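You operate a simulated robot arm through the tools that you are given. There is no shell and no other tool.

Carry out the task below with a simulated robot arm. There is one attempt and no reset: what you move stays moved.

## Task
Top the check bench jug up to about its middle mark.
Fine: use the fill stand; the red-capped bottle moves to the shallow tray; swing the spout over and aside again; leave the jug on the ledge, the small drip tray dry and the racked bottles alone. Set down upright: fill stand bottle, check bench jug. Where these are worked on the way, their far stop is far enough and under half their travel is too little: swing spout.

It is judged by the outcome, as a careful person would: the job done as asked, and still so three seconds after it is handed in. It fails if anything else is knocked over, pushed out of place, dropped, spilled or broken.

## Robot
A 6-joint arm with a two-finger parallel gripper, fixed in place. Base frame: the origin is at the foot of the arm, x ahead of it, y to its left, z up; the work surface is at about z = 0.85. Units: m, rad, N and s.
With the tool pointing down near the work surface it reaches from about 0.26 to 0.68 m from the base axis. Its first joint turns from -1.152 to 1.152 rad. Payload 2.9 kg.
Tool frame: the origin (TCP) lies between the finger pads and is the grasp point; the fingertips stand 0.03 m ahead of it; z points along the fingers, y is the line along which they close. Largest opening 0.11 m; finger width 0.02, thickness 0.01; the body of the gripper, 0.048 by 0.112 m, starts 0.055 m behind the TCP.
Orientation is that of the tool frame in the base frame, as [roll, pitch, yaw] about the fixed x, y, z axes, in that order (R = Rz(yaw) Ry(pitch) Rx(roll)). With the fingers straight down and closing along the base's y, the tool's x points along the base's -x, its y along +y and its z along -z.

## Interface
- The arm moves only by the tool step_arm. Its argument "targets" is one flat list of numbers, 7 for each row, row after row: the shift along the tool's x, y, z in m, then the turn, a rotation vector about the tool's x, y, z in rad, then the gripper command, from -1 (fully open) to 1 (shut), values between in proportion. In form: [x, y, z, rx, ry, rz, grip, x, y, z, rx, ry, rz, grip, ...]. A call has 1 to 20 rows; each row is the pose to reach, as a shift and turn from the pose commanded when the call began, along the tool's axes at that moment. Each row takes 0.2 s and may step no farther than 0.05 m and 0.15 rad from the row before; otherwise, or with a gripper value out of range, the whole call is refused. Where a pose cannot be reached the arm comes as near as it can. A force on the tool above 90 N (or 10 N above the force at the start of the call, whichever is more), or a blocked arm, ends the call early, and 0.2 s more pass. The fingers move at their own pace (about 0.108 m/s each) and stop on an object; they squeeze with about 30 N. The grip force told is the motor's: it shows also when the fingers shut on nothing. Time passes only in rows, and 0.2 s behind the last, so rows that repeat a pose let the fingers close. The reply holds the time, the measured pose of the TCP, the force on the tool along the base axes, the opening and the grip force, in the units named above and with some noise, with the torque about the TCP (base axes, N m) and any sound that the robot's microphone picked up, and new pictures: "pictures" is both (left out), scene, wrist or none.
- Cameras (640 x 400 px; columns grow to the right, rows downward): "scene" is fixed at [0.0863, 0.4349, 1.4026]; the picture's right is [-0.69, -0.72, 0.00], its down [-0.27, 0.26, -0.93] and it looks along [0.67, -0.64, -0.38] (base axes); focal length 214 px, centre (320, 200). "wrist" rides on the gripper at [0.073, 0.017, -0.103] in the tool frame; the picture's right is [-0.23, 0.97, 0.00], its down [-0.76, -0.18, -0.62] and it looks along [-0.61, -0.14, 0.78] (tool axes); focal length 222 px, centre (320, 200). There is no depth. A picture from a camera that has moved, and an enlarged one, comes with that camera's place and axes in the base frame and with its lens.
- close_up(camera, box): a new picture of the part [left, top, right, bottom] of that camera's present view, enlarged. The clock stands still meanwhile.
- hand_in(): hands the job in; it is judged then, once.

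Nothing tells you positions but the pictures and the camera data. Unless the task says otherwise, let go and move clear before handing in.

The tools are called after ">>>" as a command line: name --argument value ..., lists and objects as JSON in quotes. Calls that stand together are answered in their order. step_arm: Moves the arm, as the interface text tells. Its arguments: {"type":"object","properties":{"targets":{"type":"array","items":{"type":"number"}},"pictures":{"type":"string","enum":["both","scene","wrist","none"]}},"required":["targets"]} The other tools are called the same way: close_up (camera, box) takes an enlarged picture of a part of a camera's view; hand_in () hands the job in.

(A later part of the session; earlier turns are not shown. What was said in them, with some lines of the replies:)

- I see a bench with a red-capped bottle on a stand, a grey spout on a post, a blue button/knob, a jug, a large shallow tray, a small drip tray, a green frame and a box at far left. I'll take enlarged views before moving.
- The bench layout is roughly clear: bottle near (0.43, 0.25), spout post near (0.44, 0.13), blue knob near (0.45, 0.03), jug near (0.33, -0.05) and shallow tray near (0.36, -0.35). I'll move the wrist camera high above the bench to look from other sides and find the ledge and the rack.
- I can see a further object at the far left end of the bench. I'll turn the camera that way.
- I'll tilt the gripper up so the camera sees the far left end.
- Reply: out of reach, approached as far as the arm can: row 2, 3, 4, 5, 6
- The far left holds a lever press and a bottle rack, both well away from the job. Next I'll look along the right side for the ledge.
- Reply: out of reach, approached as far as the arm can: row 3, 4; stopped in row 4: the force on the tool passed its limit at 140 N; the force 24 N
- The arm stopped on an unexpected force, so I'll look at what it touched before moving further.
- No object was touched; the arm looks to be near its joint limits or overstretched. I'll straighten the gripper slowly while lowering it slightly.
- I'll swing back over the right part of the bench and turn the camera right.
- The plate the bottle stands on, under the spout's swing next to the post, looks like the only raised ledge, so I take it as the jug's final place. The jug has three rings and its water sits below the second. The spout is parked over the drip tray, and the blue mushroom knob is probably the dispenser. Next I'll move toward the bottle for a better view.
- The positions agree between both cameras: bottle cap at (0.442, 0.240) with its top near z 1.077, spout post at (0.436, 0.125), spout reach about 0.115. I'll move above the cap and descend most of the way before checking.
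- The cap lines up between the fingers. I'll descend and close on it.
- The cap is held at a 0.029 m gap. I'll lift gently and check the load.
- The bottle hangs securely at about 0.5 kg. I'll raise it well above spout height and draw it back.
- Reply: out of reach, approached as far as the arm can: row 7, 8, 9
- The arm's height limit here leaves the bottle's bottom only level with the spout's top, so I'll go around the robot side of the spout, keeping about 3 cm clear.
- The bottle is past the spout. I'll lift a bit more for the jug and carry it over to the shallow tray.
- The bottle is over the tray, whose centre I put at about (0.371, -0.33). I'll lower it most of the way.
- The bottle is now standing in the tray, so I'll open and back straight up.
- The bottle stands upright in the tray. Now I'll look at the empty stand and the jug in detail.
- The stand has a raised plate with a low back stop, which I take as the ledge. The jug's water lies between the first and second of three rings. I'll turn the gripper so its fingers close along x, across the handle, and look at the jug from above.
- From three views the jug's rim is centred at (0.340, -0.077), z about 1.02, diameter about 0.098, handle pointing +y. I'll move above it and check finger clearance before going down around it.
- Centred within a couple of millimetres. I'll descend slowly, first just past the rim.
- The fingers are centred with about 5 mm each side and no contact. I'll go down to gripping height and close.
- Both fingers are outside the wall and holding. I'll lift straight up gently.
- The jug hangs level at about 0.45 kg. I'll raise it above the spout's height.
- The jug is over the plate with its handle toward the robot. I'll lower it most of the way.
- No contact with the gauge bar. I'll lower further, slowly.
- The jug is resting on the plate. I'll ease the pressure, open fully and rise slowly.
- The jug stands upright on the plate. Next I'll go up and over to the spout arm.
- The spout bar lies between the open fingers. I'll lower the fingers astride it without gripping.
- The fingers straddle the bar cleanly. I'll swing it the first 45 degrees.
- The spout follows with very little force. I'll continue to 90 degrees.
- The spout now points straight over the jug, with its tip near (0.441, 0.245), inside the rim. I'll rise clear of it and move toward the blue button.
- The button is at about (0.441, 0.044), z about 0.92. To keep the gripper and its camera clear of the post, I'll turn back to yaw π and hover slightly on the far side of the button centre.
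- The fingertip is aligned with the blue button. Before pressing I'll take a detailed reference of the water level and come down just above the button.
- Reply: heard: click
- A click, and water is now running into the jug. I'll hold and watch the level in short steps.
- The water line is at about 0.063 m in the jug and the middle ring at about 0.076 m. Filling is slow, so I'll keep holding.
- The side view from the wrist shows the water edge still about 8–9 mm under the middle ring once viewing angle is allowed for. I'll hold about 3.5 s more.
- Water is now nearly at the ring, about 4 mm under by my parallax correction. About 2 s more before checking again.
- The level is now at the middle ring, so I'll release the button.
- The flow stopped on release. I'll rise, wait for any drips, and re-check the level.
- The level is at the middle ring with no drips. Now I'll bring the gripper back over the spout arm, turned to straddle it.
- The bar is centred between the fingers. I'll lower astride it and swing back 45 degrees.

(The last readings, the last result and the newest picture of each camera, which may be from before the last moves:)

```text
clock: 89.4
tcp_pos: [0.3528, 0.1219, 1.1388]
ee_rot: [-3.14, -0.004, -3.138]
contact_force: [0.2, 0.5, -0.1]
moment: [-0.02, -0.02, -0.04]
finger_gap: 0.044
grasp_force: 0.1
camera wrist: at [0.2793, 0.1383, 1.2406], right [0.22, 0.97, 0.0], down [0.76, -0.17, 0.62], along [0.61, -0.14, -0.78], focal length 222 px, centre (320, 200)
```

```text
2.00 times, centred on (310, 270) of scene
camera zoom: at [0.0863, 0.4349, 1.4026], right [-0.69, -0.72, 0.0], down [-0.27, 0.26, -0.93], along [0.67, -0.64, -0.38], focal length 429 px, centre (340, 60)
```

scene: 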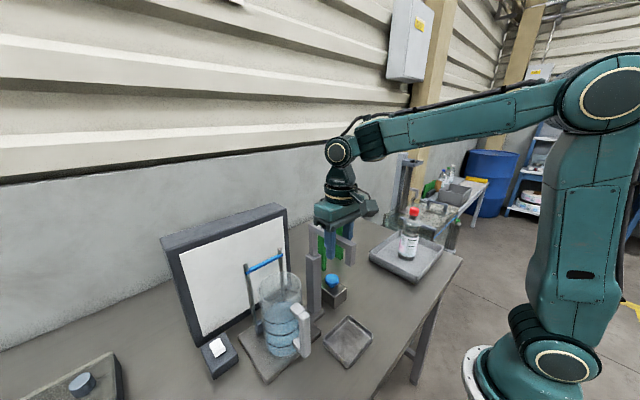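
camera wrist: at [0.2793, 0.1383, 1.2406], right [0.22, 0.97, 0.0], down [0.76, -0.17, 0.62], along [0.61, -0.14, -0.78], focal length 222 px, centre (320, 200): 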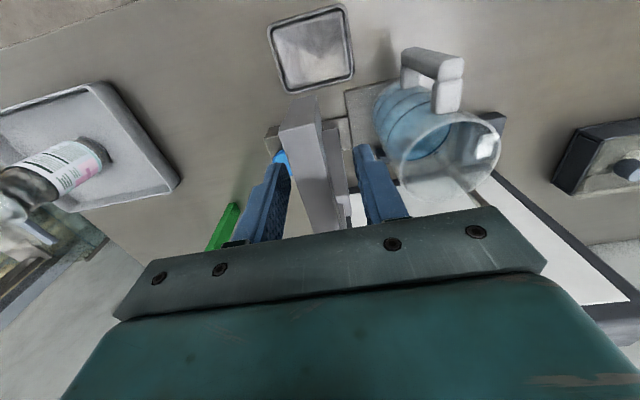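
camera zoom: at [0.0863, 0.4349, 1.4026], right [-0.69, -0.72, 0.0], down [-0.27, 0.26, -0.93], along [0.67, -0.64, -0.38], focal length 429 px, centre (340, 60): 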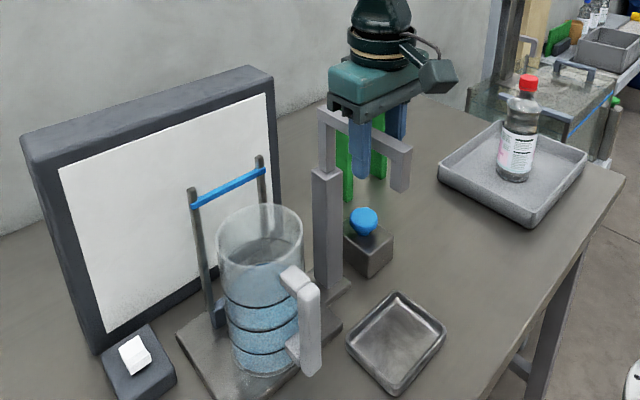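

The spout is nearly at its parking place. I'll nudge it the last couple of millimetres toward where it started.

>>> step_arm --targets '[0, -0.006, 0, 0, 0, 0, 0.2, 0, -0.011, 0, 0, 0, 0, 0.2, 0, -0.015, 0, 0, 0, 0, 0.2, 0, -0.015, 0, 0, 0, 0, 0.2]' --pictures "none"

>>> close_up --camera "wrist" --box '[160, 0, 500, 250]'

>>> close_up --camera "scene" --box '[280, 170, 390, 300]'

```text
clock: 90.4
tcp_pos: [0.3532, 0.1062, 1.1389]
ee_rot: [-3.14, -0.002, -3.141]
contact_force: [0.6, -0.2, -0.4]
moment: [0.0, 0.0, -0.01]
finger_gap: 0.0445
grasp_force: 0.6
```

```text
1.60 times, centred on (330, 125) of wrist
camera zoom: at [0.2799, 0.1229, 1.2412], right [0.23, 0.97, 0.0], down [0.76, -0.18, 0.62], along [0.6, -0.14, -0.78], focal length 355 px, centre (304, 320)
```

zoom: 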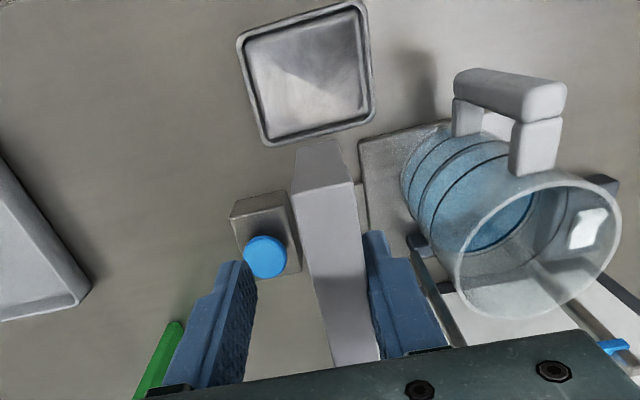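

```text
3.08 times, centred on (335, 235) of scene
camera zoom: at [0.0863, 0.4349, 1.4025], right [-0.69, -0.72, 0.0], down [-0.27, 0.26, -0.93], along [0.67, -0.64, -0.38], focal length 660 px, centre (274, 92)
```

zoom: 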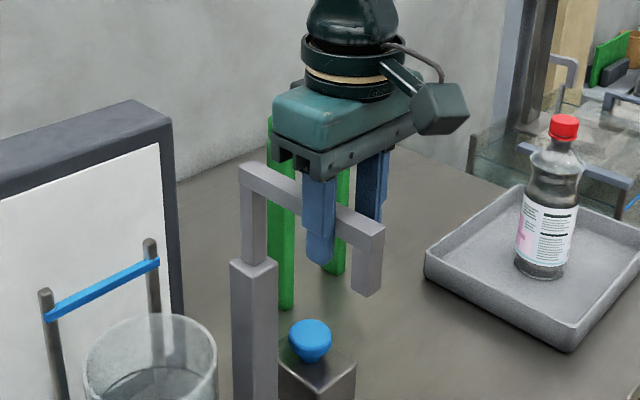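

The spout now matches its starting picture. I'll centre the fingers, rise and move clear.

>>> step_arm --targets '[0, 0.009, 0, 0, 0, 0, 0.2, 0, 0.012, -0.02, 0, 0, 0, 0.2, 0, 0.012, -0.05, 0, 0, 0, 0.2, 0, 0.012, -0.09, 0, 0, 0, 0.2, 0.02, 0.0, -0.13, 0, 0, 0, 0, 0.04, -0.02, -0.17, 0, 0, 0, -0.5, 0.055, -0.05, -0.2, 0, 0, 0, -1, 0.055, -0.08, -0.2, 0, 0, 0, -1, 0.055, -0.11, -0.2, 0, 0, 0, -1, 0.055, -0.11, -0.2, 0, 0, 0, -1]'

>>> close_up --camera "scene" --box '[200, 200, 360, 390]'

>>> close_up --camera "scene" --box '[260, 290, 310, 360]'

>>> close_up --camera "scene" --box '[310, 190, 470, 380]'

>>> close_up --camera "wrist" --box '[200, 0, 500, 230]'

```text
clock: 92.6
tcp_pos: [0.2984, -0.0023, 1.3385]
ee_rot: [-3.141, -0.005, 3.14]
contact_force: [-0.5, -0.7, -0.2]
moment: [-0.01, 0.01, 0.04]
finger_gap: 0.1101
grasp_force: 0.0
camera wrist: at [0.225, 0.0141, 1.4415], right [0.23, 0.97, 0.0], down [0.76, -0.18, 0.62], along [0.6, -0.14, -0.78], focal length 222 px, centre (320, 200)
```

scene: 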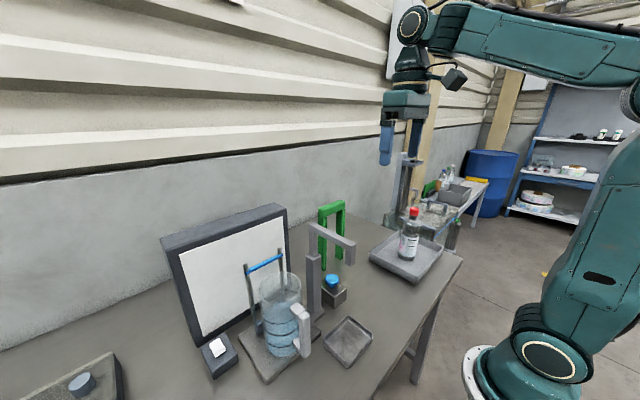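
wrist: 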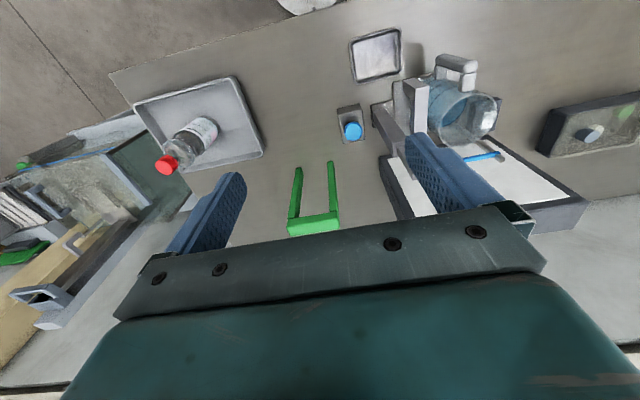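

```text
2.11 times, centred on (280, 295) of scene
camera zoom: at [0.0863, 0.4349, 1.4026], right [-0.69, -0.72, 0.0], down [-0.27, 0.26, -0.93], along [0.67, -0.64, -0.38], focal length 452 px, centre (404, 0)
```

zoom: 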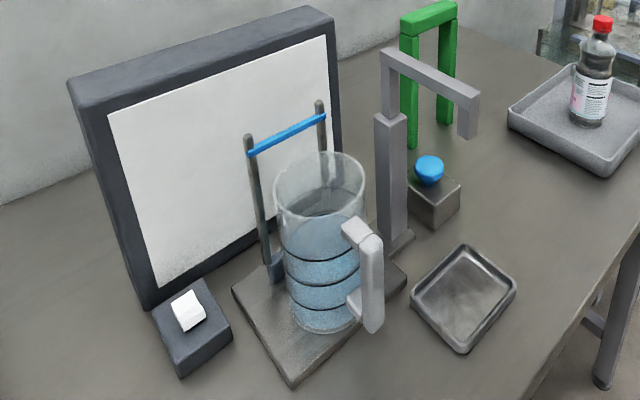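

```text
5.71 times, centred on (285, 325) of scene
camera zoom: at [0.0863, 0.4349, 1.4026], right [-0.69, -0.72, 0.0], down [-0.27, 0.26, -0.93], along [0.67, -0.64, -0.38], focal length 1226 px, centre (520, -514)
```

zoom: 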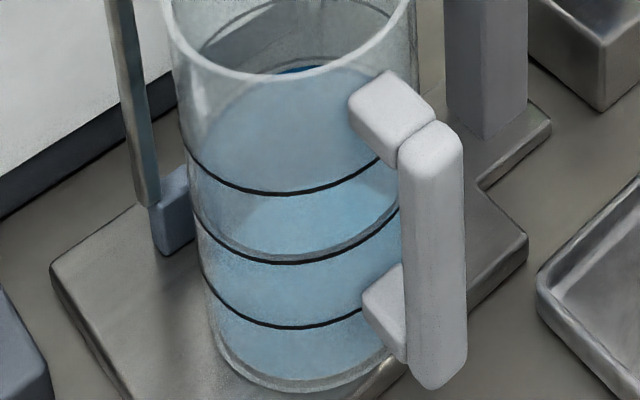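

```text
2.11 times, centred on (390, 285) of scene
camera zoom: at [0.0863, 0.4349, 1.4026], right [-0.69, -0.72, 0.0], down [-0.27, 0.26, -0.93], along [0.67, -0.64, -0.38], focal length 452 px, centre (173, 21)
```

zoom: 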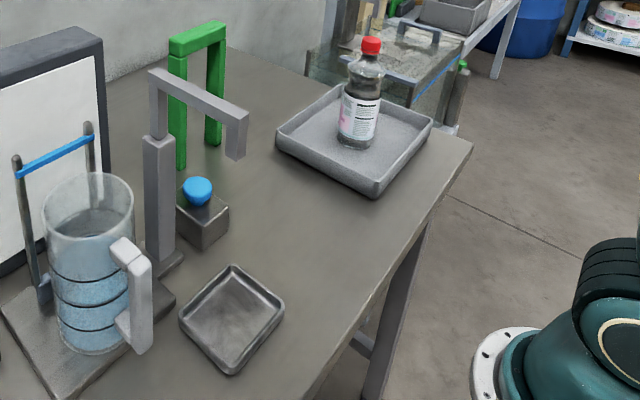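

```text
1.74 times, centred on (350, 115) of wrist
camera zoom: at [0.225, 0.0141, 1.4415], right [0.23, 0.97, 0.0], down [0.76, -0.18, 0.62], along [0.6, -0.14, -0.78], focal length 386 px, centre (268, 348)
```

zoom: 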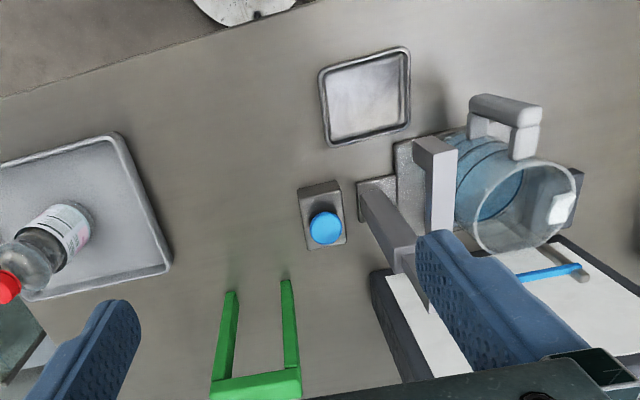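

The jug stands upright on the raised plate, filled to its middle ring. The red-capped bottle is upright in the shallow tray, the spout is back over its start, the drip tray is dry, and the arm is clear with the gripper open. Handing in.

>>> hand_in

```text
The job is handed in.
```

The check bench jug is topped up to about its middle mark and standing upright, and the job is handed in. I haven't had a verdict back.

- **Jug:** it is on the raised plate under the fill spout. I took that plate to be the ledge, because it was the only raised spot I could see.
- **Water level:** the water sits within a few millimetres of the middle ring. I judged this from the camera views, allowing for the viewing angle.
- **Bottle:** the red-capped bottle is upright in the shallow tray.
- **Spout:** I swung it over the jug, filled with the blue button, then swung it back to where it started. The flow stopped when I let go of the button, and I saw no drips.
- **Left alone:** the small drip tray looked dry in the final pictures, and I didn't touch the racked bottles. The arm is clear with the gripper open.

Early on, while I was looking around with the camera, the arm stopped once when its force limit tripped. It was stretched to the edge of its reach, well above the bench. I saw nothing touched or moved, and the rest ran without a stop.
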